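You operate a simulated robot arm through the tools that you are given. There is no shell and no other tool. Be economical: measure what you need, move in short steps, check, and stop when the job is done.

The job below is to be done with a simulated two-armed robot. You get a single attempt, and the scene is never put back.

JOB
Uncover the hairbrush, rake the fluff out, and cover it again.
Fine: hold the brush while its cover slides; the rake goes back where it was. Set down upright: orange brush rake. Where these are worked on the way, their far stop is far enough and under half their travel is too little: cover of the wooden hairbrush. What is to be rubbed or washed off counts as gone when no trace of it is left.
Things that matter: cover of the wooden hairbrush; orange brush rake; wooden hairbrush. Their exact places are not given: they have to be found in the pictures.

The check looks at the end state, three seconds after you hand in, the way a careful person would. Anything else that was tipped, shoved, dropped, spilled or broken makes it a failure. A push-on lid holds only when it is set on centred and level and pressed home; a screw cap is set on level and turned clockwise until tight.

ROBOT AND FRAMES
Two 6-joint arms with two-finger parallel grippers on one trunk, on a base that drives. Base frame: it is fixed to the floor where the robot stands at the start and does not move with it; the origin is under the middle of the robot, x ahead of it, y to its left, z up; the surface under the hand at the start is at about z = 800. Readings come in mm, rad, newtons and seconds.
The left shoulder is at the start at [60, 187, 1122], the right one opposite. With the tool pointing down near the work surface each hand reaches from about 220 to 620 mm from the robot's upright axis, wherever it stands, measured 20 degrees to its own side. Places, roughly: cover of the wooden hairbrush [500, 100, 800]; orange brush rake (6x3x7 cm) [600, 0, 800]. Payload 1.57 kg a hand.
Tool frame (each hand has its own): the origin (TCP) lies between the finger pads and is the grasp point; the fingertips stand 30 mm ahead of it; z points along the fingers, y is the line along which they close. Largest opening 110 mm; finger width 24, thickness 12; the body of the gripper, 48 by 112 mm, starts 78 mm behind the TCP.
Orientation is that of the tool frame in the base frame, as [roll, pitch, yaw] about the fixed x, y, z axes, in that order (R = Rz(yaw) Ry(pitch) Rx(roll)). With the fingers straight down and closing along the base's y, the tool's x points along the base's -x, its y along +y and its z along -z.

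CONTROLS
- The arms move only by the tool servo_tool. It takes "left_series", "right_series" or both (then of equal length, played together; a hand with none holds still); each is a list of rows, each an object of numbers (a shift or turn left out is 0, a gripper value left out holds the last): "fingers": the finger opening in mm, from 0 to 110; "x", "y", "z": the shift along the tool's x, y, z in mm; "ax", "ay", "az": the turn, a rotation vector about the tool's x, y, z in rad. In form: [{"fingers": .., "x": .., "y": .., "z": .., "ax": .., "ay": .., "az": ..}, ...]. A call has 1 to 8 rows; each row shifts and turns the commanded pose from where the row before left it, along the tool's axes as they then stand. Each row takes 0.2 s and may step no farther than 50 mm and 0.15 rad from the row before; otherwise, or with a gripper value out of range, the whole call is refused. Where a pose cannot be reached the arm comes as near as it can. A force on the tool above 40 N (or 10 N above the force at the start of the call, whichever is more), or a blocked arm, ends the call early, and 0.2 s more pass. The fingers move at their own pace (about 153 mm/s each) and stop on an object; they squeeze with about 29 N. The grip force told is the motor's: it shows also when the fingers shut on nothing. Time passes only in rows, and 0.2 s behind the last, so rows that do not move let the fingers close. The reply holds the time, the measured pose of the TCP, the force on the tool along the base axes, the opening and the grip force, in the units named above and with some noise, with the torque about the TCP (base axes, N m) and any sound that the robot's microphone picked up.
- Cameras (640 x 400 px; columns grow to the right, rows downward): "scene" is now at [8.9, 21.3, 1653.9]; the picture's right is [0.30, -0.95, 0.00], its down [-0.80, -0.25, -0.55] and it looks along [0.52, 0.17, -0.84] (base axes); focal length 288 px, centre (320, 200). "left" rides on the left gripper at [70, -16, -141] in its tool frame; the picture's right is [0.23, 0.97, 0.00], its down [-0.85, 0.20, -0.48] and it looks along [-0.47, 0.11, 0.88] (tool axes); focal length 222 px, centre (320, 200). "right" rides on the right gripper at [70, 16, -141] in its tool frame; the picture's right is [-0.23, 0.97, 0.00], its down [-0.86, -0.20, -0.48] and it looks along [-0.47, -0.11, 0.88] (tool axes); focal length 222 px, centre (320, 200).
- get_image(camera): a new picture of that camera. It takes no simulated time.
- raise_lower(by): slides the trunk up (or, below 0, down) by that many mm; the arms and the scene camera ride with it, the base frame stays. It gives what a move gives, with no picture.
- roll_base(legs): drives the robot by 1 to 6 legs, each [ahead, left, turn to the left] in mm, mm and rad, along the robot's own axes; the way and the turn of a leg run together, so that a leg with both is an arc; at most 1500 mm and 3.142 rad a leg. The arms and the cameras ride along, it lands a little off, and it stops where it bumps. It gives what a move gives.
- turn_head(pan, tilt): turns the head with the scene camera to pan (to the left, within 1.501 rad either way) and tilt (down, from -0.506 to 1.204), counted from straight ahead of the robot. It gives what a move gives.
- pixel_to_xyz(camera, pixels): for up to 12 pixels [column, row] of the newest picture of that camera ("zoom" is the newest enlarged one), the place [x, y, z] in the base frame of the surface seen there, good to about 2 mm. It takes no simulated time.
- inspect(camera, box): a new picture of the part [left, top, right, bottom] of that camera's present view, enlarged. It takes no simulated time.
- sign_off(): hands the job in; it is judged then, once.

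Work in short steps. Measure before you move; look again where a grasp or a placing could have gone wrong, and mend it. You have 80 turns and 62 pictures in all, those below and enlarged ones among them. Open the grippers and draw the arms clear of the work before you hand the job in, unless the task says otherwise; then end with one line.

The tools are called after "Call:" as a command line: name --argument value ..., lists and objects as JSON in quotes. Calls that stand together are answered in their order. servo_tool: Moves the arms, as the interface text tells. Its arguments: {"type":"object","properties":{"left_series":{"type":"array","items":{"type":"object","properties":{"fingers":{"type":"number"},"x":{"type":"number"},"y":{"type":"number"},"z":{"type":"number"},"ax":{"type":"number"},"ay":{"type":"number"},"az":{"type":"number"}}}},"right_series":{"type":"array","items":{"type":"object","properties":{"fingers":{"type":"number"},"x":{"type":"number"},"y":{"type":"number"},"z":{"type":"number"},"ax":{"type":"number"},"ay":{"type":"number"},"az":{"type":"number"}}}}},"required":[]} The other tools are called the same way: raise_lower (by) slides the trunk up or down; roll_base (legs) drives the base; turn_head (pan, tilt) turns the head that bears the scene camera; get_image (camera) takes a picture; pixel_to_xyz (camera, pixels) gives the place of the surface under pixels of a picture; inspect (camera, box) takes an enlarged picture of a part of a camera's view; sign_off () hands the job in.

At the start:

```text
clock: 0.0
left_position: [400.0, 339.8, 1085.2]
left_orientation: [-3.141, 0.0, -3.141]
left_wrist_force: [-0.3, 0.5, 0.5]
left_ft_torque: [-0.03, 0.01, -0.02]
left_finger_gap: 110.2
left_grasp_force: 0.1
right_position: [444.7, -83.6, 1165.0]
right_orientation: [-3.141, -0.001, -3.14]
right_wrist_force: [-0.2, -0.5, 0.4]
right_ft_torque: [-0.02, -0.01, -0.01]
right_finger_gap: 109.9
right_grasp_force: 0.2
trunk travel left (down, up): [-750.0, 240.0]
robot x, y, heading: [-2.0, 6.1, 0.003]
head pan, tilt: [0.309, 0.991]
```

scene: 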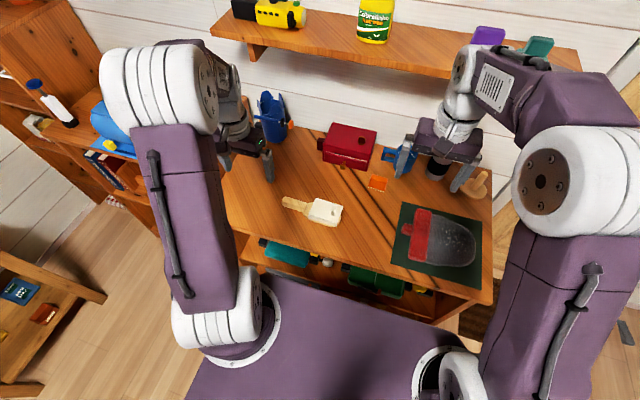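
right: 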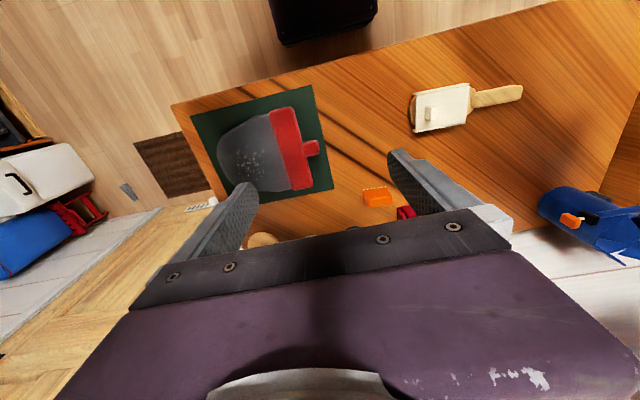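
left: 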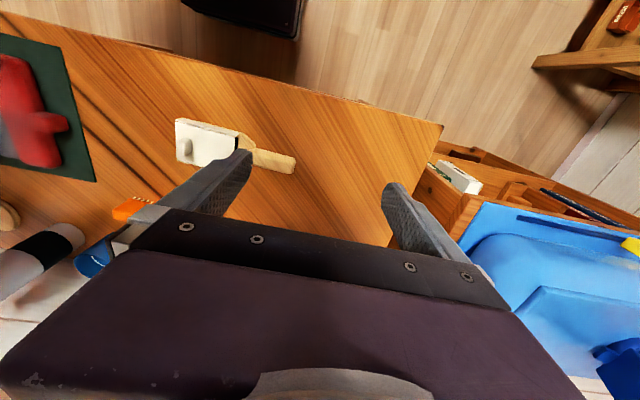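

The scene shows the brush with white cover at about (315,210) and the orange rake at (378,183). I enlarge both to measure.

Call:
inspect --camera "scene" --box '[260, 150, 420, 250]'

Call:
inspect --camera "right" --box '[340, 60, 540, 220]'

```text
4.00 times, centred on (340, 200) of scene
```

zoom: 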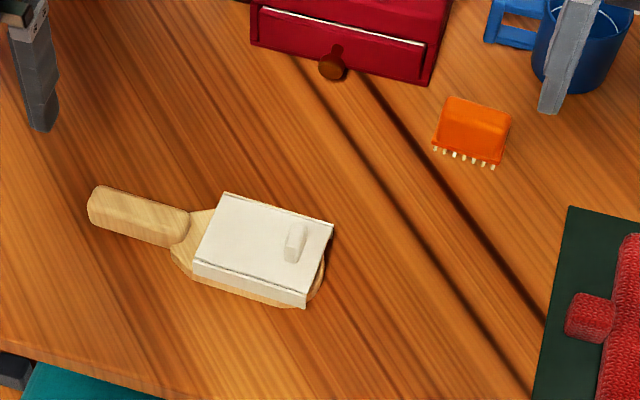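

```text
2.50 times, centred on (440, 140) of right
```

zoom: 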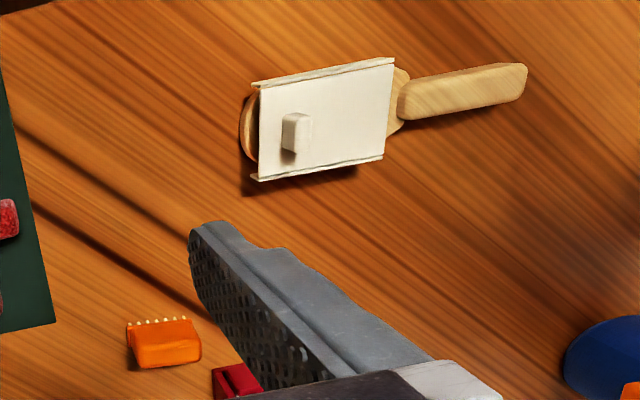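

The cover carries a nub near its -y end, and the handle points to +y. I measure points on this enlarged view.

Call:
pixel_to_xyz --camera "zoom" --pixels '[[520, 68], [515, 95], [402, 85], [408, 118], [392, 66], [382, 155], [260, 88], [262, 175], [246, 130], [297, 118], [292, 148], [330, 120]]'

Call:
pixel_to_xyz --camera "scene" --pixels '[[372, 176], [386, 179], [384, 188], [370, 185], [378, 182], [378, 195], [286, 202], [304, 207], [296, 204], [333, 207], [334, 213], [332, 214]]'

```text
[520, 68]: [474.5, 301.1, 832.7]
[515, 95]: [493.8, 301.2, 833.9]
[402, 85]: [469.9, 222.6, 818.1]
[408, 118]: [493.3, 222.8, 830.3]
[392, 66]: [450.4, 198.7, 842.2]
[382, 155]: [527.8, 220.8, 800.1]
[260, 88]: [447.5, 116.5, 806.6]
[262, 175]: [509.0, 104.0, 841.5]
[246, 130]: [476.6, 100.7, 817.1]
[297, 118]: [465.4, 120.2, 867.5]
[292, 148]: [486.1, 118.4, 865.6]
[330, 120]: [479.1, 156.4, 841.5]
```

```text
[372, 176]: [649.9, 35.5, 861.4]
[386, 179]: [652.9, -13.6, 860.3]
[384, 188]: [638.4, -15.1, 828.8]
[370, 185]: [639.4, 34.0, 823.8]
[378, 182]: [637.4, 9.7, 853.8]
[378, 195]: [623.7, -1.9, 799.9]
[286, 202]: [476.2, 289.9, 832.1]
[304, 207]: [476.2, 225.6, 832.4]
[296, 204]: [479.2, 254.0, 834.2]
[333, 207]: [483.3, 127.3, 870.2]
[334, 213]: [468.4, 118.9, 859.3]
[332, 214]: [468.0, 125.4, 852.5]
```

Left hand will hold the handle (near x 480, y 262, z 833), so I move it above the handle and rotate it a quarter turn in two calls.

Call:
servo_tool --left_series '[{"x": -27, "y": -26, "z": 25}, {"x": -27, "y": -26, "z": 25}, {"x": -26, "y": -26, "z": 25}, {"az": 0.1428}, {"az": 0.1428}, {"az": 0.1428}, {"az": 0.1428}, {"az": 0.1428}]'

Call:
servo_tool --left_series '[{"az": 0.1428}, {"az": 0.1428}, {"az": 0.1428}, {"az": 0.1428}, {"az": 0.1428}, {"az": 0.1428, "fingers": 80}, {}]' --right_series '[{"z": 30}, {"z": 30}, {"z": 30}, {"z": 30, "y": -10}, {"z": 30, "y": -10}, {"y": -10}, {}]'

Call:
get_image --camera "left"

Call:
get_image --camera "right"

```text
clock: 1.8
left_position: [479.7, 261.7, 1009.6]
left_orientation: [3.141, 0.0, 2.425]
left_wrist_force: [-0.2, 0.5, -0.5]
left_ft_torque: [-0.02, 0.0, -0.02]
left_finger_gap: 110.4
left_grasp_force: 0.0
right_position: [443.9, -85.1, 1164.9]
right_orientation: [-3.141, -0.001, -3.14]
right_wrist_force: [0.2, 0.5, 0.2]
right_ft_torque: [0.01, -0.01, 0.03]
right_finger_gap: 109.9
right_grasp_force: 0.1
trunk travel left (down, up): [-750.0, 240.0]
robot x, y, heading: [2.0, -0.6, -0.0]
head pan, tilt: [0.309, 0.991]
```

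```text
clock: 3.4
left_position: [479.4, 262.1, 1009.6]
left_orientation: [3.14, -0.002, 1.57]
left_wrist_force: [1.4, -0.6, 0.1]
left_ft_torque: [-0.01, -0.02, -0.01]
left_finger_gap: 79.9
left_grasp_force: 0.1
right_position: [446.1, -113.5, 1014.6]
right_orientation: [-3.141, -0.001, 3.14]
right_wrist_force: [-0.2, 0.5, -0.3]
right_ft_torque: [0.05, -0.03, 0.01]
right_finger_gap: 110.0
right_grasp_force: 0.1
trunk travel left (down, up): [-750.0, 240.0]
robot x, y, heading: [1.1, 0.4, -0.001]
head pan, tilt: [0.309, 0.991]
```

```text
56 pictures are left
```

left: 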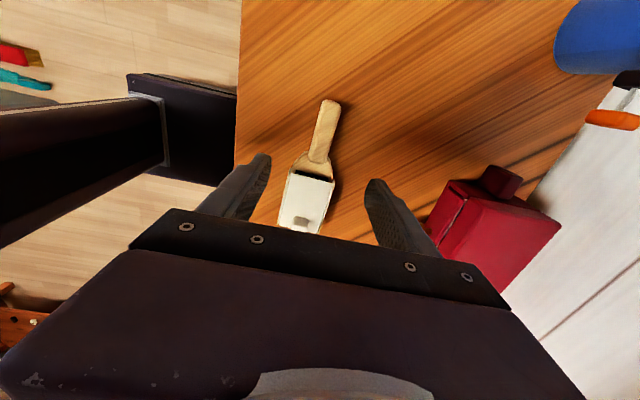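

```text
55 pictures are left
```

right: 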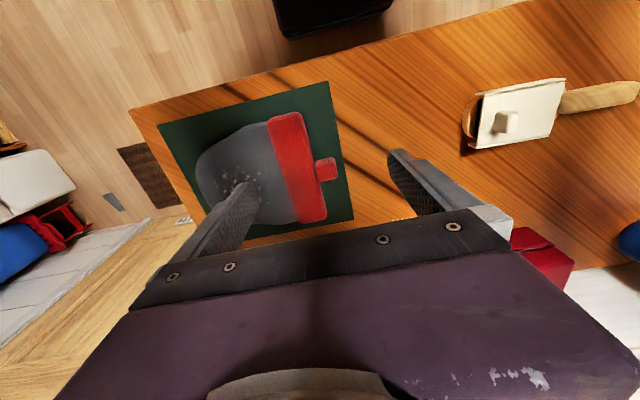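

The left camera sees handle (325,130) and the cover. I zoom in on both for geometry.

Call:
inspect --camera "left" --box '[256, 90, 384, 240]'

Call:
pixel_to_xyz --camera "zoom" --pixels '[[329, 60], [320, 150], [305, 245], [270, 240], [345, 255]]'

Call:
inspect --camera "right" --box '[450, 60, 640, 179]'

Call:
pixel_to_xyz --camera "right" --pixels '[[509, 113], [500, 112], [516, 112], [498, 130], [516, 130], [630, 83], [632, 102], [575, 95], [575, 110], [482, 95], [562, 80], [555, 132]]'

```text
2.67 times, centred on (320, 165) of left
```

zoom: 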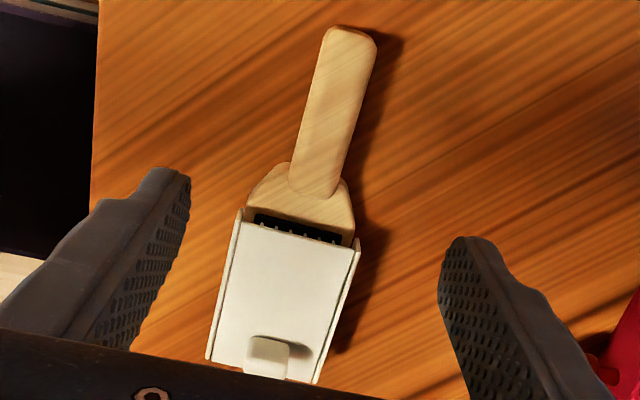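

```text
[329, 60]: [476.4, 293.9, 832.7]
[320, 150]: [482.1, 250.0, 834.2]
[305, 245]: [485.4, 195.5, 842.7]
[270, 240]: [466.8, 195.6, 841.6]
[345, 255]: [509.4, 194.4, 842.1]
```

```text
3.36 times, centred on (545, 120) of right
```

zoom: 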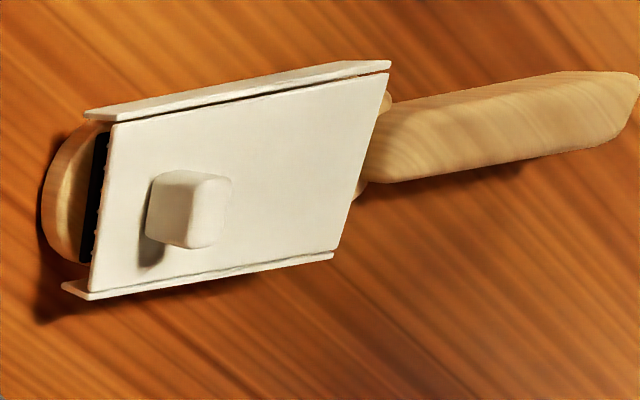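

```text
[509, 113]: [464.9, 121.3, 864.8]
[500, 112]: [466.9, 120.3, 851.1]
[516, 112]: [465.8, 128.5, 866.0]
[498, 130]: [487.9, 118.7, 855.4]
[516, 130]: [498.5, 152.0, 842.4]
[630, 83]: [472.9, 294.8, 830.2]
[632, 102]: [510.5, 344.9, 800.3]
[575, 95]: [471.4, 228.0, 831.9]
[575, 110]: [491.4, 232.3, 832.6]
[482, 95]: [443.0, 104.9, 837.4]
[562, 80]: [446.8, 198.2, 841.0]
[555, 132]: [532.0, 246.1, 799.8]
```

I measure the handle's axis and the cover corners exactly on the left picture.

Call:
inspect --camera "left" --box '[256, 90, 384, 240]'

Call:
pixel_to_xyz --camera "zoom" --pixels '[[320, 75], [368, 75], [303, 165], [340, 165], [248, 225], [352, 250], [214, 350], [312, 370], [285, 218], [250, 345], [288, 350], [275, 195]]'

```text
2.67 times, centred on (320, 165) of left
```

zoom: 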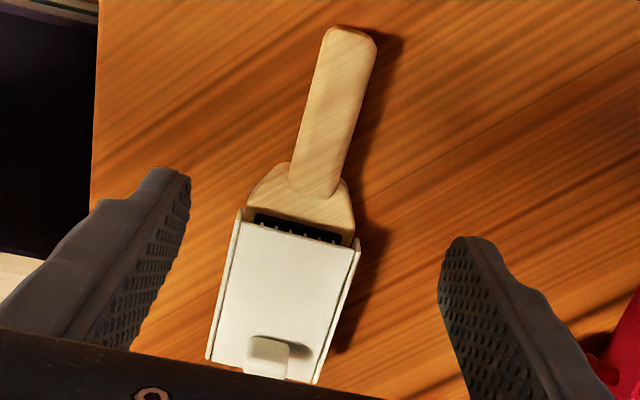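

```text
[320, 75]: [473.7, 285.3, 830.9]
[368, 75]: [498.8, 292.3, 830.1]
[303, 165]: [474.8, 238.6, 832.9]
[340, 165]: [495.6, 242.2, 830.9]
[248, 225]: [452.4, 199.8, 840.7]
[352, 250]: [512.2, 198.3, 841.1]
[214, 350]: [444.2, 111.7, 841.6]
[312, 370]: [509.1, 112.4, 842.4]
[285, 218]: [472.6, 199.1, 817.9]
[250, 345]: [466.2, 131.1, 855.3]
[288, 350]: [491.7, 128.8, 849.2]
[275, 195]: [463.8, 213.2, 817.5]
```

Handle centre is about x 485 at y 272, top z 832, and the brush axis is turned about 2.5°. I descend with the left hand and grip the handle.

Call:
servo_tool --left_series '[{"x": 10, "y": 5.5, "az": 0.04}, {"z": 45}, {"z": 45}, {"z": 45}, {"z": 40}, {"fingers": 15}, {}, {}]'

Call:
get_image --camera "left"

```text
clock: 5.2
left_position: [486.3, 269.8, 834.9]
left_orientation: [-3.139, 0.001, 1.53]
left_wrist_force: [0.4, -0.2, 0.4]
left_ft_torque: [0.1, -0.01, 0.0]
left_finger_gap: 27.4
left_grasp_force: 28.9
right_position: [447.4, -112.6, 1014.9]
right_orientation: [3.14, -0.001, 3.141]
right_wrist_force: [0.1, -0.2, -0.6]
right_ft_torque: [0.0, 0.04, -0.01]
right_finger_gap: 110.1
right_grasp_force: 0.0
trunk travel left (down, up): [-750.0, 240.0]
robot x, y, heading: [2.1, -2.9, 0.001]
head pan, tilt: [0.309, 0.991]
```

```text
51 pictures are left
```

left: 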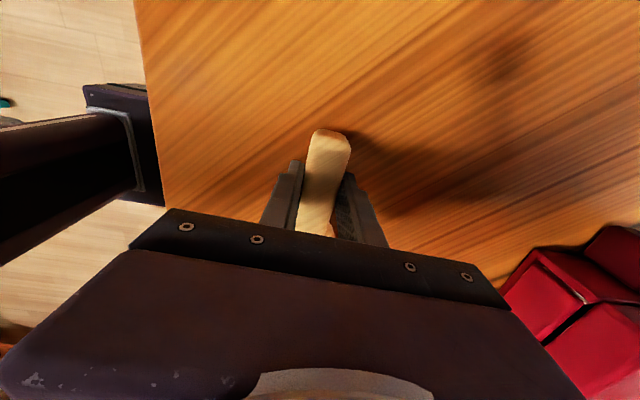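

Handle is gripped (27.4 mm). Now the right hand moves above the nub (about x 477, y 125, top z 867).

Call:
servo_tool --right_series '[{"y": 40, "x": -15}, {"y": 40, "x": -15, "fingers": 70}, {"y": 40, "az": 0.045}, {"y": 40}, {"y": 40, "z": 30}, {"y": 36, "z": 35}, {"z": 30}, {}]'

Call:
get_image --camera "right"

```text
refused: row 6 steps farther than a row can; nothing moved
```

```text
50 pictures are left
```

right: 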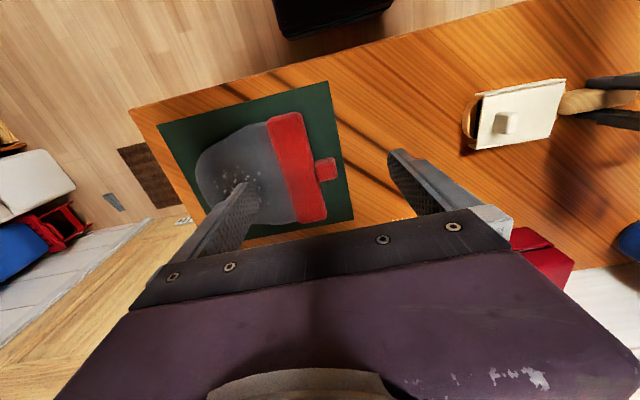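

A row step was slightly too long; I repeat with shorter steps.

Call:
servo_tool --right_series '[{"y": 40, "x": -15}, {"y": 40, "x": -15, "fingers": 60}, {"y": 40}, {"y": 40}, {"y": 40, "z": 20}, {"y": 38, "z": 25}, {"z": 45, "az": 0.045}, {}]'

Call:
get_image --camera "right"

```text
clock: 7.0
left_position: [485.2, 270.0, 834.1]
left_orientation: [-3.141, 0.0, 1.529]
left_wrist_force: [-0.5, 0.0, 0.2]
left_ft_torque: [0.11, -0.05, -0.02]
left_finger_gap: 27.4
left_grasp_force: 28.5
right_position: [474.6, 125.2, 923.7]
right_orientation: [3.14, 0.001, 3.097]
right_wrist_force: [0.1, -0.7, -1.1]
right_ft_torque: [0.01, 0.01, -0.03]
right_finger_gap: 59.8
right_grasp_force: 0.0
trunk travel left (down, up): [-750.0, 240.0]
robot x, y, heading: [0.5, -0.8, -0.001]
head pan, tilt: [0.309, 0.991]
```

```text
49 pictures are left
```

right: 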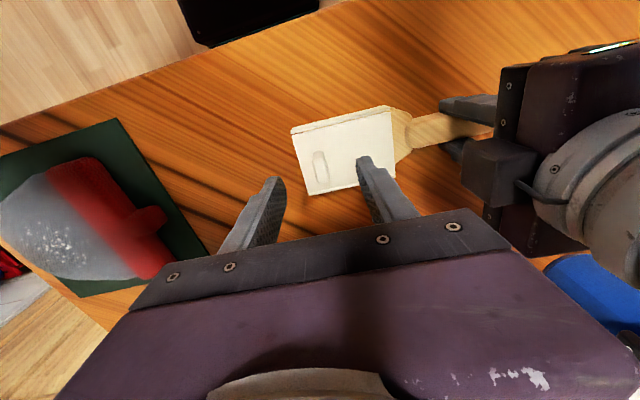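

The nub at (320,165) lies between the fingers; I measure it.

Call:
inspect --camera "right" --box '[270, 90, 430, 210]'

Call:
pixel_to_xyz --camera "right" --pixels '[[320, 155], [319, 165], [322, 172], [315, 165], [325, 165]]'

```text
3.33 times, centred on (350, 150) of right
```

zoom: 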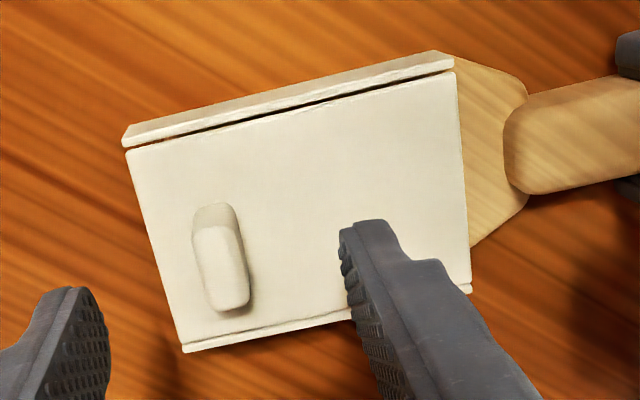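

```text
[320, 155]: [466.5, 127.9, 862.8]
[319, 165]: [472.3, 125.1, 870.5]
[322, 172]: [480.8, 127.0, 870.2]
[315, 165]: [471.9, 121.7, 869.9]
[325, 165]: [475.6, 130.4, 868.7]
```

Nub centre ≈ (477,126), top z ≈ 869. Descend to TCP z 877 and close on it.

Call:
servo_tool --right_series '[{"z": 25, "x": -2}, {"z": 21}, {"fingers": 5}, {}, {}]'

```text
clock: 8.2
left_position: [485.6, 269.5, 835.1]
left_orientation: [3.142, 0.0, 1.53]
left_wrist_force: [-0.1, 4.4, -1.7]
left_ft_torque: [0.14, 0.02, -0.14]
left_finger_gap: 27.3
left_grasp_force: 29.2
right_position: [477.4, 126.2, 879.5]
right_orientation: [-3.141, 0.0, 3.098]
right_wrist_force: [0.7, -3.9, 1.3]
right_ft_torque: [0.01, -0.01, 0.1]
right_finger_gap: 11.7
right_grasp_force: 28.9
trunk travel left (down, up): [-750.0, 240.0]
robot x, y, heading: [2.4, 4.2, 0.003]
head pan, tilt: [0.309, 0.991]
```

The nub is gripped (11.7 mm). I try sliding away from the handle (-y) 15 mm and read the forces.

Call:
servo_tool --right_series '[{"y": -5}, {"y": -5}, {"y": -5}, {}]'

Call:
get_image --camera "right"

```text
clock: 9.2
left_position: [486.1, 269.7, 834.7]
left_orientation: [-3.141, -0.001, 1.532]
left_wrist_force: [-0.5, 0.1, 3.1]
left_ft_torque: [-0.66, 0.06, -0.04]
left_finger_gap: 27.4
left_grasp_force: 28.8
right_position: [476.3, 109.4, 880.3]
right_orientation: [-3.14, -0.002, 3.095]
right_wrist_force: [-0.9, -0.1, -3.3]
right_ft_torque: [0.08, 0.01, 0.09]
right_finger_gap: 11.9
right_grasp_force: 29.0
trunk travel left (down, up): [-750.0, 240.0]
robot x, y, heading: [2.7, 2.4, -0.002]
head pan, tilt: [0.309, 0.991]
```

```text
47 pictures are left
```

right: 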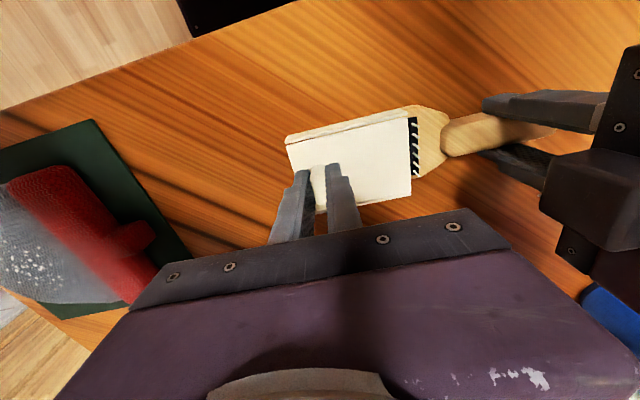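

It slides freely toward -y, exposing bristles. I continue in 10 mm steps.

Call:
servo_tool --right_series '[{"y": -10}, {"y": -10}, {"y": -10}, {"y": -10}, {"y": -10}, {"y": -10}, {}]'

```text
clock: 10.8
left_position: [486.9, 270.2, 834.3]
left_orientation: [-3.141, 0.0, 1.532]
left_wrist_force: [0.8, 0.7, 1.1]
left_ft_torque: [-0.31, 0.04, 0.04]
left_finger_gap: 27.2
left_grasp_force: 28.8
right_position: [474.5, 48.5, 879.7]
right_orientation: [3.141, -0.001, 3.095]
right_wrist_force: [-1.4, 0.7, -0.8]
right_ft_torque: [-0.06, 0.02, 0.21]
right_finger_gap: 11.9
right_grasp_force: 29.1
trunk travel left (down, up): [-750.0, 240.0]
robot x, y, heading: [0.7, 0.3, -0.006]
head pan, tilt: [0.309, 0.991]
```

Still moving freely (78 mm so far). I continue in smaller steps until resistance appears.

Call:
servo_tool --right_series '[{"y": -5}, {"y": -5}, {"y": -5}, {}]'

Call:
get_image --camera "scene"

```text
clock: 11.8
left_position: [485.7, 269.6, 835.2]
left_orientation: [3.139, 0.001, 1.532]
left_wrist_force: [0.1, -0.6, 1.7]
left_ft_torque: [-0.53, 0.13, -0.14]
left_finger_gap: 27.5
left_grasp_force: 29.0
right_position: [473.8, 34.2, 880.3]
right_orientation: [-3.141, 0.0, 3.097]
right_wrist_force: [-0.8, -0.2, -1.1]
right_ft_torque: [-0.03, -0.05, 0.19]
right_finger_gap: 11.8
right_grasp_force: 29.0
trunk travel left (down, up): [-750.0, 240.0]
robot x, y, heading: [1.9, -0.2, -0.002]
head pan, tilt: [0.309, 0.991]
```

```text
46 pictures are left
```

scene: 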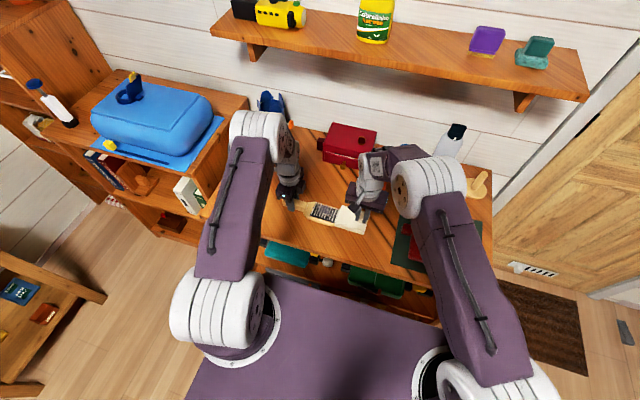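

Call:
inspect --camera "scene" --box '[280, 180, 400, 255]'

```text
5.33 times, centred on (340, 218) of scene
```

zoom: 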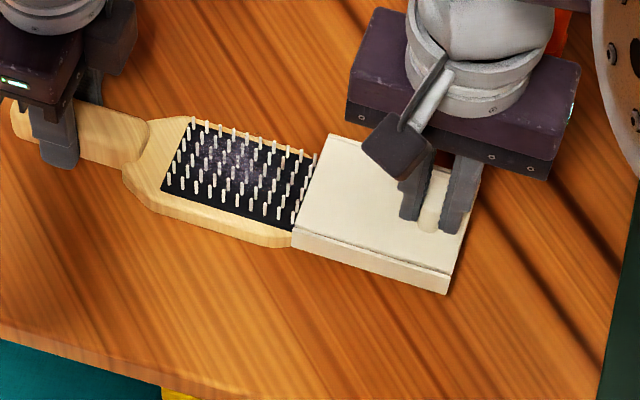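

Cover is almost entirely off the bristles, grey fluff lies at about (235,160). That's ample travel; I measure bristle field and fluff.

Call:
pixel_to_xyz --camera "zoom" --pixels '[[190, 122], [313, 155], [165, 192], [296, 225], [200, 150], [235, 160], [265, 160], [235, 185], [280, 170], [215, 132], [330, 140], [300, 235]]'

Call:
inspect --camera "scene" --box '[304, 194, 348, 226]'

```text
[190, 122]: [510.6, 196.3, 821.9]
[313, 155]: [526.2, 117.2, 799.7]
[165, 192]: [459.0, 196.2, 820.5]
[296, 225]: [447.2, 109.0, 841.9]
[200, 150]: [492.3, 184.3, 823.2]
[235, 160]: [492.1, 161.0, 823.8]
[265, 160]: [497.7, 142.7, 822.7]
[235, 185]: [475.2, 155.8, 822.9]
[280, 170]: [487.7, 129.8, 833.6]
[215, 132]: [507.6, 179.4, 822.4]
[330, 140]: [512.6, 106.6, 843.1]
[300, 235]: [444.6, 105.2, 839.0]
```

```text
12.50 times, centred on (326, 210) of scene
```

zoom: 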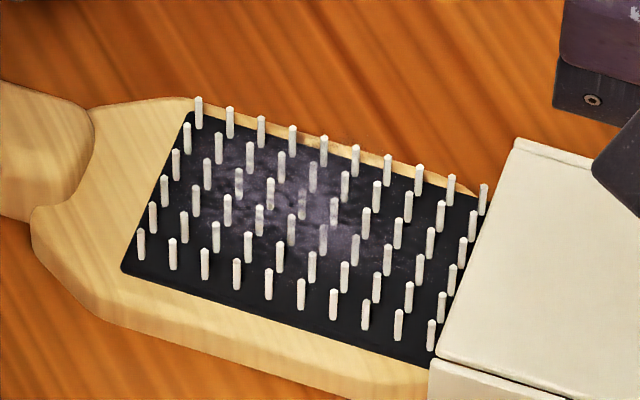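

Fluff spans about x 460–512, y 125–195 on the pad at z≈822. I release the nub, rise, and move toward the rake with a look on the way.

Call:
servo_tool --right_series '[{"fingers": 45}, {}, {"z": -40}, {"z": -45}, {"z": -45}, {"x": -30, "y": -20, "az": -0.045, "fingers": 100}, {"x": -30}, {}]'

Call:
get_image --camera "right"

```text
clock: 13.6
left_position: [485.8, 270.6, 836.0]
left_orientation: [-3.141, 0.001, 1.53]
left_wrist_force: [0.4, -0.3, -0.3]
left_ft_torque: [0.12, -0.02, 0.0]
left_finger_gap: 27.2
left_grasp_force: 29.2
right_position: [532.4, 11.5, 1009.7]
right_orientation: [3.141, -0.001, -3.139]
right_wrist_force: [-0.2, 1.1, 0.3]
right_ft_torque: [0.02, 0.0, 0.0]
right_finger_gap: 100.1
right_grasp_force: 0.0
trunk travel left (down, up): [-750.0, 240.0]
robot x, y, heading: [1.7, 2.5, -0.001]
head pan, tilt: [0.309, 0.991]
```

```text
43 pictures are left
```

right: 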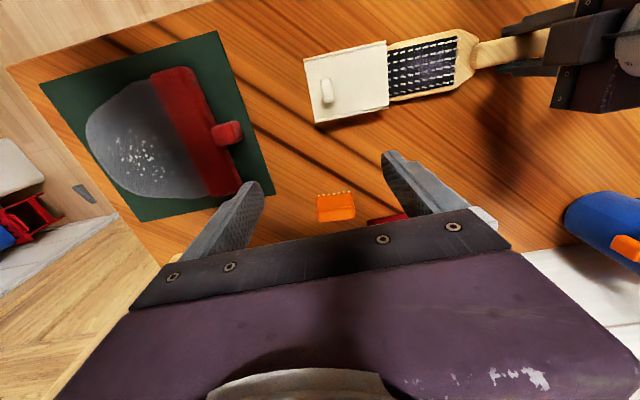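

Call:
inspect --camera "right" --box '[290, 170, 390, 232]'

Call:
pixel_to_xyz --camera "zoom" --pixels '[[175, 150], [410, 150], [180, 230], [420, 220], [300, 255], [180, 310], [420, 295], [300, 180], [300, 125], [480, 300], [205, 136], [390, 130]]'

Call:
inspect --camera "scene" --box '[330, 120, 450, 195]'

```text
6.40 times, centred on (340, 201) of right
```

zoom: 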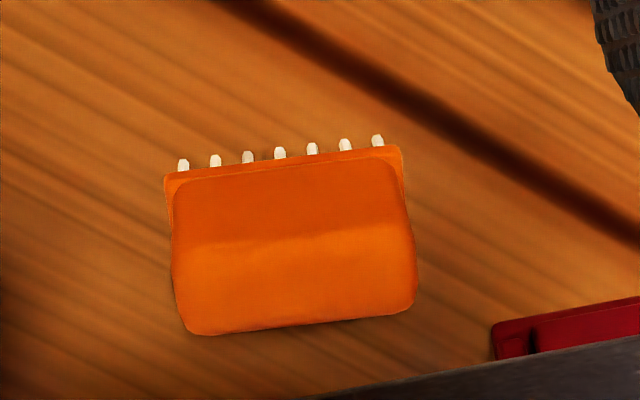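

```text
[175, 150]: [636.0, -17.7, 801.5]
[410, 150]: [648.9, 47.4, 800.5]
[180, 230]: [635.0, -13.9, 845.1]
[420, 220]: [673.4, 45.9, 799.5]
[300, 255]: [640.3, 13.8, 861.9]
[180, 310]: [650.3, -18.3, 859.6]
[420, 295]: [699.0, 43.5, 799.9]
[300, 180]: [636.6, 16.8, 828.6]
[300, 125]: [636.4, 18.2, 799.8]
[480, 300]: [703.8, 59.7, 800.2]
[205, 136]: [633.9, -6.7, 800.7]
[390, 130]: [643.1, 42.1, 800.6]
```

```text
5.33 times, centred on (390, 158) of scene
```

zoom: 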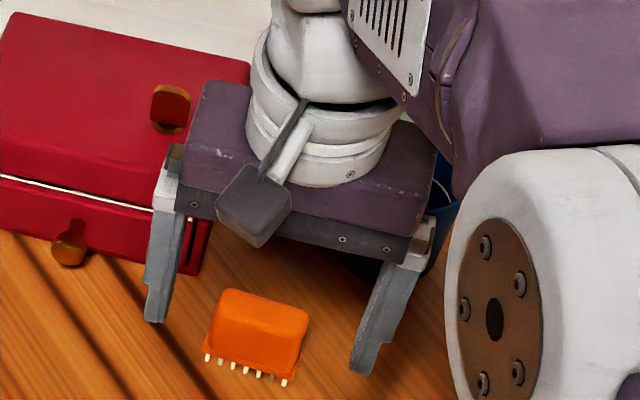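

The rake stands on its teeth, body y −18..42, x ~635–662, top z 862. I check clearance to the red box and cup next to it.

Call:
pixel_to_xyz --camera "zoom" --pixels '[[70, 245], [190, 270], [165, 240], [215, 225], [218, 300], [300, 315], [222, 355], [285, 375], [260, 300], [228, 292], [305, 310], [345, 260]]'

```text
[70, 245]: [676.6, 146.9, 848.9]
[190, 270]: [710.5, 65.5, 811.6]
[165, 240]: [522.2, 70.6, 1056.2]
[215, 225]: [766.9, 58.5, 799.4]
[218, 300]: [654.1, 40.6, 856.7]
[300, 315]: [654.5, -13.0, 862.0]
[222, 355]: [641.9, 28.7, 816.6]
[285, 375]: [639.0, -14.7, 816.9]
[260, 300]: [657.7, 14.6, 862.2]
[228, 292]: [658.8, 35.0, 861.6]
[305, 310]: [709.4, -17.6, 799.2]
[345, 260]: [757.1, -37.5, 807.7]
```

Rake centre ≈ (649, 12); fingers at y clear the box (x≥710, y≥62). I move above and check reach.

Call:
servo_tool --right_series '[{"x": -40}, {"x": -40}, {"x": -35}, {"z": 40}, {"z": 40}, {}]'

Call:
get_image --camera "right"

```text
clock: 15.0
left_position: [486.0, 270.3, 834.1]
left_orientation: [3.14, -0.001, 1.53]
left_wrist_force: [0.7, 0.4, 0.2]
left_ft_torque: [0.11, 0.0, -0.01]
left_finger_gap: 27.2
left_grasp_force: 29.2
right_position: [562.7, 6.2, 928.8]
right_orientation: [-3.141, -0.001, 3.141]
right_wrist_force: [-0.8, -0.4, 0.8]
right_ft_torque: [0.01, -0.02, 0.02]
right_finger_gap: 99.6
right_grasp_force: 0.0
right hand out of reach, approached as far as the arm can: row 1, 2, 3
trunk travel left (down, up): [-750.0, 240.0]
robot x, y, heading: [0.1, -3.3, -0.003]
head pan, tilt: [0.309, 0.991]
```

```text
40 pictures are left
```

right: 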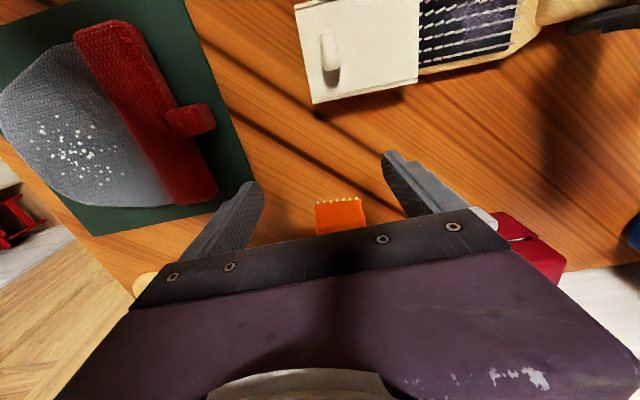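

Reach was limited at height; I try moving farther forward at this lower height.

Call:
servo_tool --right_series '[{"x": -40}, {"x": -40}, {}]'

```text
clock: 15.8
left_position: [485.2, 270.2, 834.3]
left_orientation: [-3.142, 0.0, 1.53]
left_wrist_force: [-0.2, -0.6, -1.9]
left_ft_torque: [0.11, 0.02, 0.0]
left_finger_gap: 27.5
left_grasp_force: 28.6
right_position: [569.2, -7.6, 933.0]
right_orientation: [3.14, 0.0, -3.141]
right_wrist_force: [-0.6, 0.4, -1.0]
right_ft_torque: [0.01, -0.02, 0.03]
right_finger_gap: 99.8
right_grasp_force: 0.2
right hand out of reach, approached as far as the arm can: row 1, 2
trunk travel left (down, up): [-750.0, 240.0]
robot x, y, heading: [-0.8, 2.2, -0.001]
head pan, tilt: [0.309, 0.991]
```

The rake is beyond reach, so the base must move ahead. I check the table's front edge, shelf front and the base front first (tilting the head down).

Call:
turn_head --pan 0.0 --tilt 1.2

Call:
get_image --camera "scene"

```text
clock: 16.6
left_position: [486.3, 269.4, 834.3]
left_orientation: [-3.141, 0.0, 1.529]
left_wrist_force: [-0.1, -0.7, -0.8]
left_ft_torque: [0.11, 0.0, 0.0]
left_finger_gap: 26.9
left_grasp_force: 29.0
right_position: [569.8, -7.0, 934.0]
right_orientation: [-3.141, 0.001, 3.141]
right_wrist_force: [0.9, 0.3, 0.0]
right_ft_torque: [-0.03, 0.0, 0.01]
right_finger_gap: 99.7
right_grasp_force: 0.1
trunk travel left (down, up): [-750.0, 240.0]
robot x, y, heading: [2.0, 0.6, -0.006]
head pan, tilt: [0.0, 1.201]
```

```text
39 pictures are left
```

scene: 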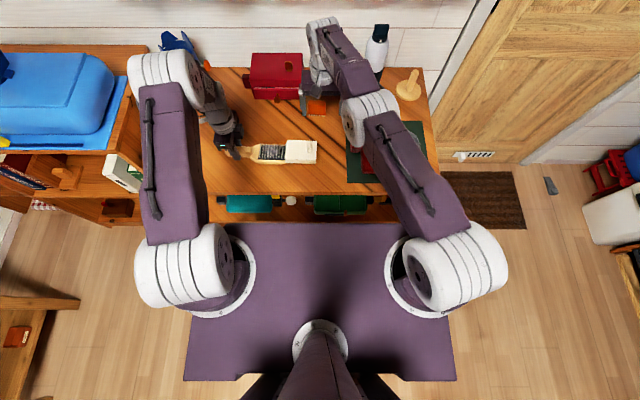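

Call:
pixel_to_xyz --camera "scene" --pixels '[[280, 193], [280, 197], [300, 222], [300, 228], [250, 203], [340, 205], [290, 201], [320, 218], [230, 210], [400, 215], [300, 208], [300, 212]]'

Call:
inspect --camera "scene" --box '[200, 170, 440, 240]'

```text
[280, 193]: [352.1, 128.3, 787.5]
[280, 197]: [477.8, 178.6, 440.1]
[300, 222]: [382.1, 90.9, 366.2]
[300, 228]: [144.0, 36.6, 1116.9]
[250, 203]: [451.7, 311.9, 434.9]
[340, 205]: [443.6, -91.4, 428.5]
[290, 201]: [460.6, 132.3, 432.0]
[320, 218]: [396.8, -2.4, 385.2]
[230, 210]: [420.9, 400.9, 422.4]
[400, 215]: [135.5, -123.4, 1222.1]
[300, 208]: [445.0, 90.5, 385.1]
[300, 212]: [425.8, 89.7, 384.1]
```

```text
2.67 times, centred on (320, 205) of scene
```

zoom: 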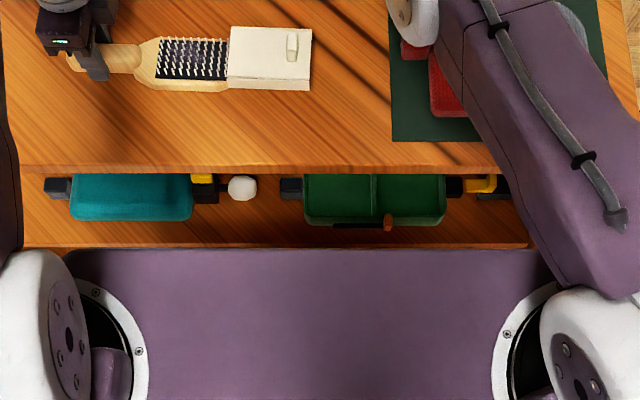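

Table edge is at x≈352 and my deck front at ≈144, so 100 mm ahead should be free. I release the brush handle, raise both hands, and then drive.

Call:
servo_tool --left_series '[{"fingers": 60}, {}, {"z": -45}, {"z": -45}, {"z": -45}, {"x": 10}, {}]' --right_series '[{"x": 20, "z": -20}, {"x": 30, "z": -30}, {"z": -30}, {}, {}, {}, {}]'

Call:
roll_base --legs '[[60, 0, 0]]'

```text
clock: 18.2
left_position: [487.4, 281.3, 970.4]
left_orientation: [3.14, -0.001, 1.53]
left_wrist_force: [0.7, -0.3, 0.2]
left_ft_torque: [0.01, 0.03, 0.04]
left_finger_gap: 60.0
left_grasp_force: 0.0
right_position: [520.6, -6.0, 1013.4]
right_orientation: [3.141, 0.001, -3.141]
right_wrist_force: [-0.1, 0.2, 0.2]
right_ft_torque: [-0.02, -0.02, -0.01]
right_finger_gap: 99.8
right_grasp_force: 0.0
trunk travel left (down, up): [-750.0, 240.0]
robot x, y, heading: [-1.3, -1.5, 0.003]
head pan, tilt: [0.0, 1.201]
```

```text
clock: 19.2
left_position: [542.9, 282.2, 971.2]
left_orientation: [3.138, 0.002, 1.534]
left_wrist_force: [-0.1, -0.2, -0.2]
left_ft_torque: [0.02, -0.05, 0.03]
left_finger_gap: 60.1
left_grasp_force: 0.0
right_position: [576.1, -6.0, 1014.9]
right_orientation: [3.141, 0.003, -3.141]
right_wrist_force: [0.4, 0.2, 0.1]
right_ft_torque: [-0.02, -0.01, -0.01]
right_finger_gap: 100.1
right_grasp_force: 0.1
trunk travel left (down, up): [-750.0, 240.0]
robot x, y, heading: [59.3, -5.5, -0.003]
head pan, tilt: [0.0, 1.201]
```

No bump. Another 50 mm ahead and 20 mm left.

Call:
roll_base --legs '[[50, 20, 0]]'

Call:
servo_tool --right_series '[{"x": -20}, {"z": 35}, {"z": 30}, {}]' --left_series '[{"y": -25}, {"y": -25}, {}, {}]'

Call:
get_image --camera "right"

```text
clock: 20.1
left_position: [590.6, 301.7, 971.3]
left_orientation: [3.138, -0.003, 1.536]
left_wrist_force: [-0.5, 0.0, 0.9]
left_ft_torque: [0.04, -0.08, 0.05]
left_finger_gap: 60.0
left_grasp_force: 0.0
right_position: [623.4, 12.3, 1014.4]
right_orientation: [3.139, 0.003, -3.139]
right_wrist_force: [-1.1, -1.0, 0.3]
right_ft_torque: [0.0, -0.02, 0.02]
right_finger_gap: 100.0
right_grasp_force: 0.1
trunk travel left (down, up): [-750.0, 240.0]
robot x, y, heading: [109.5, 16.7, -0.0]
head pan, tilt: [0.0, 1.201]
```

```text
clock: 21.1
left_position: [542.8, 305.0, 969.1]
left_orientation: [3.14, -0.001, 1.531]
left_wrist_force: [0.2, 0.0, 0.1]
left_ft_torque: [-0.02, -0.02, 0.01]
left_finger_gap: 60.1
left_grasp_force: 0.1
right_position: [646.8, 12.9, 949.3]
right_orientation: [3.14, 0.001, -3.139]
right_wrist_force: [-0.4, 0.6, 0.5]
right_ft_torque: [0.04, 0.0, -0.04]
right_finger_gap: 100.0
right_grasp_force: 0.0
trunk travel left (down, up): [-750.0, 240.0]
robot x, y, heading: [107.4, 17.9, 0.007]
head pan, tilt: [0.0, 1.201]
```

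```text
37 pictures are left
```

right: 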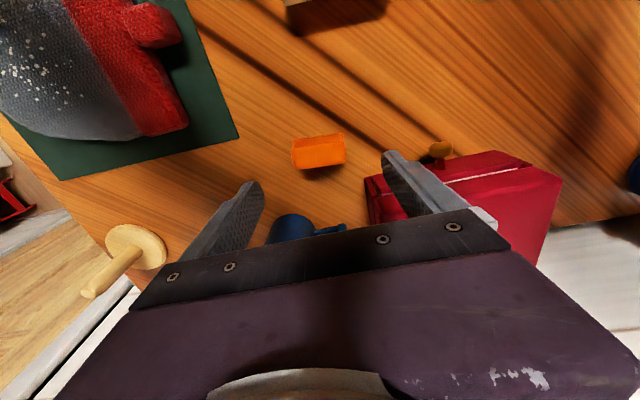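

I measure the rake again from here, and check the dark-brown object at (340,10) with the scene camera.

Call:
pixel_to_xyz --camera "right" --pixels '[[294, 142], [340, 135], [294, 164], [343, 160], [317, 148], [340, 10], [410, 165], [375, 195], [290, 225]]'

Call:
get_image --camera "scene"

```text
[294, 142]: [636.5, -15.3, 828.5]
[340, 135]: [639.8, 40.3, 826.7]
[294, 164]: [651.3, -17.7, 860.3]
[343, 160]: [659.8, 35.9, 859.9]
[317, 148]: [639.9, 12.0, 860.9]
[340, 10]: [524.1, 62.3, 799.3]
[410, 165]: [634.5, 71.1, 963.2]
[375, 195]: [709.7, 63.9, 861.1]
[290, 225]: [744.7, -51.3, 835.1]
```

```text
36 pictures are left
```

scene: 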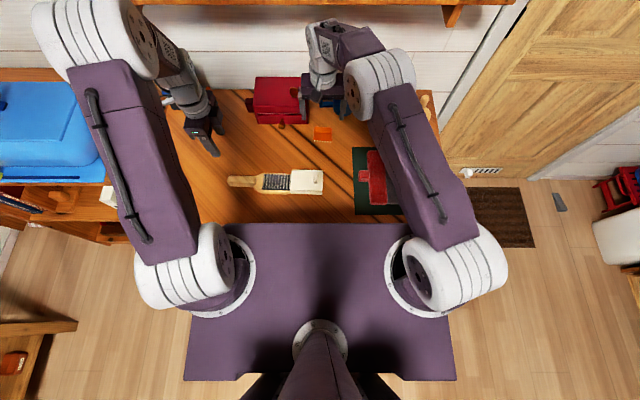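

Rake centred at ≈(650, 12), yaw ≈3°. I align, descend to TCP z 853, and close on its 58 mm width.

Call:
servo_tool --right_series '[{"x": -3, "az": 0.05, "fingers": 86}, {"z": 40}, {"z": 40}, {"z": 15}, {"fingers": 50}, {}, {}]'

Call:
get_image --camera "right"

```text
clock: 22.7
left_position: [544.1, 304.6, 968.2]
left_orientation: [-3.14, 0.001, 1.535]
left_wrist_force: [0.3, 1.3, -0.9]
left_ft_torque: [0.02, 0.0, -0.02]
left_finger_gap: 60.0
left_grasp_force: 0.0
right_position: [652.2, 12.8, 854.9]
right_orientation: [-3.141, 0.0, 3.095]
right_wrist_force: [-0.4, -0.9, -0.2]
right_ft_torque: [0.0, 0.02, -0.01]
right_finger_gap: 59.6
right_grasp_force: 29.2
trunk travel left (down, up): [-750.0, 240.0]
robot x, y, heading: [105.7, 20.4, 0.002]
head pan, tilt: [0.0, 1.201]
```

```text
35 pictures are left
```

right: 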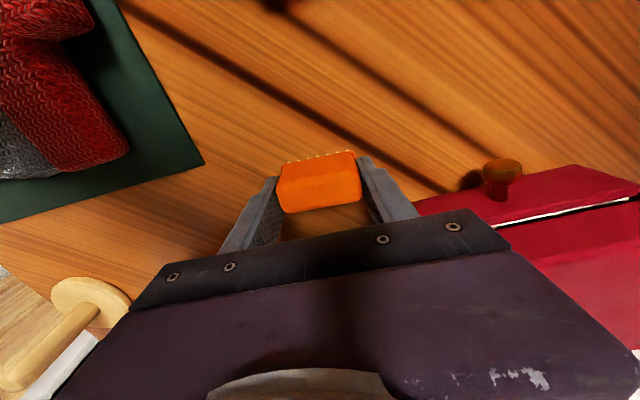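

Rake gripped (59.6 mm) at release pose (652, 12.8, 855). I lift it and meanwhile put the left hand back on the handle.

Call:
servo_tool --left_series '[{"y": -30, "x": -17}, {"y": -29, "x": -18}, {"z": 45}, {"z": 45}, {"z": 44}, {"fingers": 15}, {}, {}]' --right_series '[{"z": -20}, {"z": -30}, {"z": -30}, {}, {}, {}, {}, {}]'

Call:
get_image --camera "scene"

Call:
get_image --camera "left"

```text
clock: 24.5
left_position: [484.3, 273.5, 834.9]
left_orientation: [3.141, -0.001, 1.534]
left_wrist_force: [1.7, 0.6, 1.7]
left_ft_torque: [0.22, -0.08, -0.02]
left_finger_gap: 27.3
left_grasp_force: 29.3
right_position: [651.1, 14.9, 933.8]
right_orientation: [-3.141, 0.0, 3.095]
right_wrist_force: [-0.3, 0.6, -0.3]
right_ft_torque: [0.04, 0.01, 0.02]
right_finger_gap: 59.2
right_grasp_force: 29.1
trunk travel left (down, up): [-750.0, 240.0]
robot x, y, heading: [107.8, 21.1, -0.001]
head pan, tilt: [0.0, 1.201]
```

```text
34 pictures are left
```

scene: 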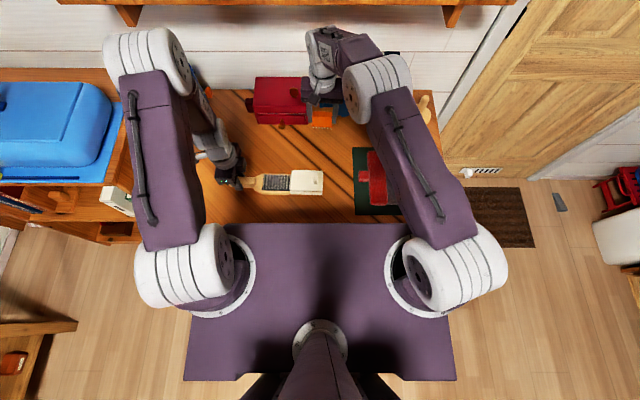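

```text
33 pictures are left
```

left: 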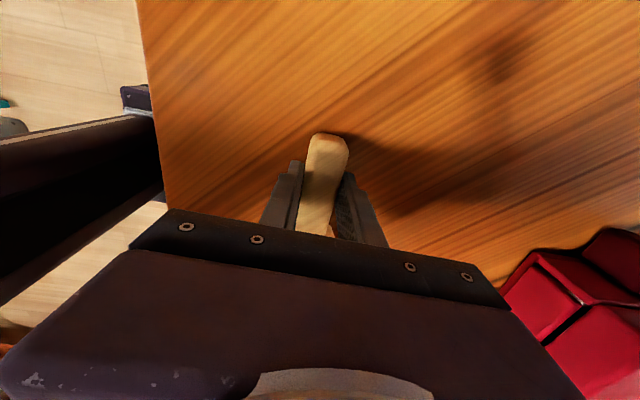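

Handle re-held, rake lifted. I zoom on the rake to see its teeth and on the bristles.

Call:
inspect --camera "scene" --box '[296, 90, 348, 140]'

Call:
pixel_to_xyz --camera "scene" --pixels '[[322, 126], [318, 128], [328, 128], [322, 115]]'

Call:
inspect --camera "scene" --box '[240, 165, 330, 200]'

```text
8.00 times, centred on (322, 115) of scene
```

zoom: 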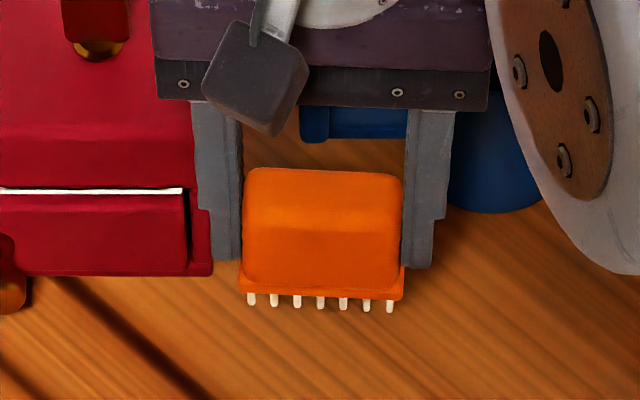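

```text
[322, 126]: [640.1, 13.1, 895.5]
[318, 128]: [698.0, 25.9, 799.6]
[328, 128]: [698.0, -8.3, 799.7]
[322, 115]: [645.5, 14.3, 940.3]
```

```text
7.11 times, centred on (285, 182) of scene
```

zoom: 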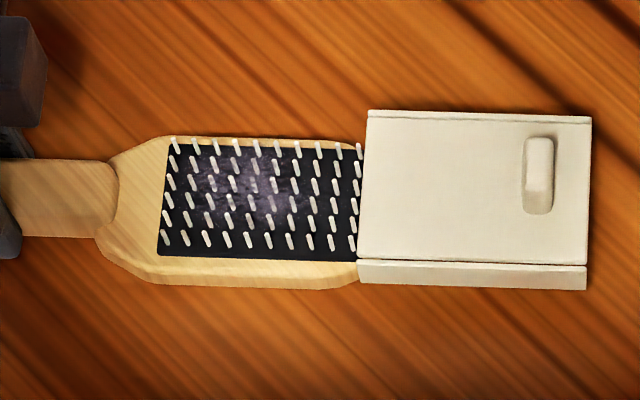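

Teeth are ~16 mm long, 7 across ~46 mm; tips sit 55 mm below the TCP. I move the rake above the bristle field (x 515, y 163).

Call:
servo_tool --right_series '[{"x": 35, "y": 30}, {"x": 35, "y": 30}, {"x": 35, "y": 30}, {"x": 30, "y": 30}, {"y": 30}, {}]'

Call:
get_image --camera "right"

Call:
get_image --camera "scene"

```text
clock: 25.9
left_position: [484.8, 273.0, 835.5]
left_orientation: [3.141, 0.0, 1.534]
left_wrist_force: [0.9, 0.1, 0.2]
left_ft_torque: [0.03, -0.01, 0.02]
left_finger_gap: 27.2
left_grasp_force: 29.3
right_position: [521.0, 170.0, 933.3]
right_orientation: [-3.141, 0.001, 3.094]
right_wrist_force: [0.9, 0.8, 0.1]
right_ft_torque: [-0.02, -0.01, -0.02]
right_finger_gap: 59.3
right_grasp_force: 29.3
trunk travel left (down, up): [-750.0, 240.0]
robot x, y, heading: [108.4, 19.9, 0.008]
head pan, tilt: [0.0, 1.201]
```

```text
30 pictures are left
```

right: 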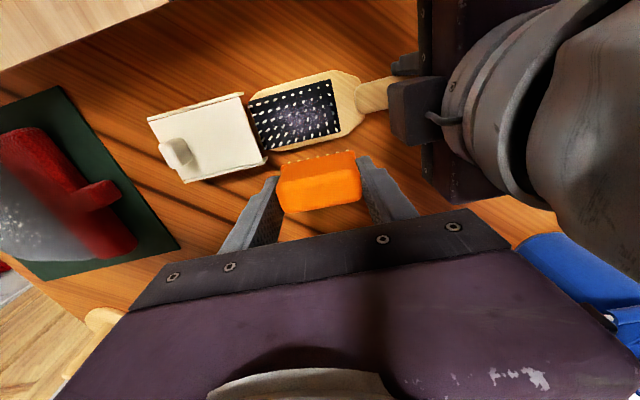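

```text
29 pictures are left
```

scene: 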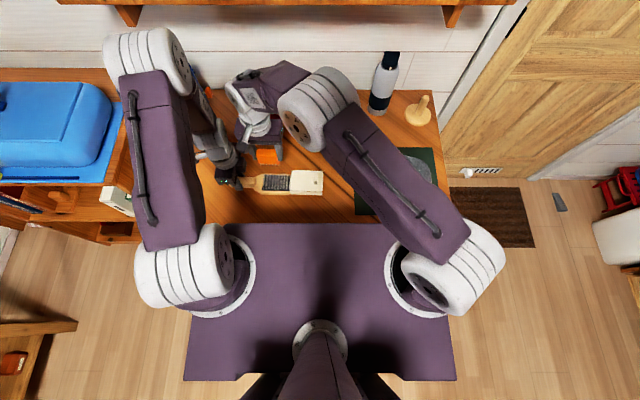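

The rake hangs just beyond the bristles' +x edge. I lower to TCP z 882 (tips ≈ 827).

Call:
servo_tool --right_series '[{"z": 20, "y": -2}, {"z": 20}, {"z": 11}, {}]'

Call:
inspect --camera "right" --box '[220, 60, 420, 220]'

```text
clock: 26.9
left_position: [485.9, 273.6, 834.9]
left_orientation: [3.141, 0.0, 1.533]
left_wrist_force: [0.0, 0.1, 0.2]
left_ft_torque: [0.08, -0.05, 0.04]
left_finger_gap: 27.3
left_grasp_force: 29.1
right_position: [523.9, 169.2, 881.3]
right_orientation: [3.141, 0.001, 3.094]
right_wrist_force: [-0.6, 0.4, 0.0]
right_ft_torque: [0.02, -0.05, -0.03]
right_finger_gap: 59.8
right_grasp_force: 29.1
trunk travel left (down, up): [-750.0, 240.0]
robot x, y, heading: [104.5, 19.7, 0.002]
head pan, tilt: [0.0, 1.201]
```

```text
2.50 times, centred on (320, 140) of right
```

zoom: 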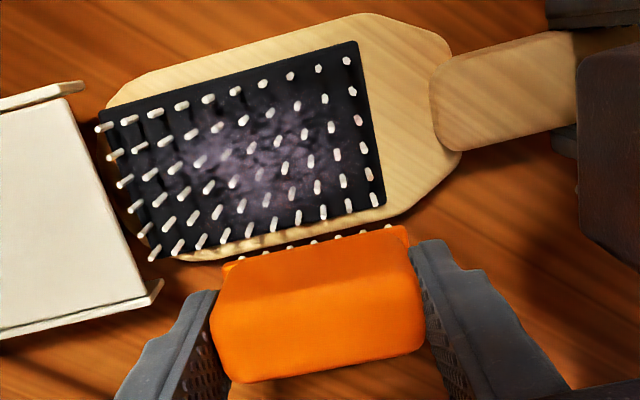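

Teeth are at the near edge of the pad. I lower 3 mm and draw across slowly in −x.

Call:
servo_tool --right_series '[{"z": 3}, {"x": 8}, {"x": 8}, {"x": 8}, {}]'

```text
clock: 28.1
left_position: [481.7, 271.9, 835.5]
left_orientation: [-3.138, 0.001, 1.533]
left_wrist_force: [-16.8, 3.6, 0.5]
left_ft_torque: [-0.45, 0.11, -1.08]
left_finger_gap: 29.6
left_grasp_force: 29.3
right_position: [498.8, 170.3, 879.5]
right_orientation: [3.14, 0.001, 3.094]
right_wrist_force: [18.3, -5.1, 3.1]
right_ft_torque: [-0.13, -0.74, -0.39]
right_finger_gap: 59.5
right_grasp_force: 29.4
trunk travel left (down, up): [-750.0, 240.0]
robot x, y, heading: [110.0, 18.3, -0.0]
head pan, tilt: [0.0, 1.201]
```

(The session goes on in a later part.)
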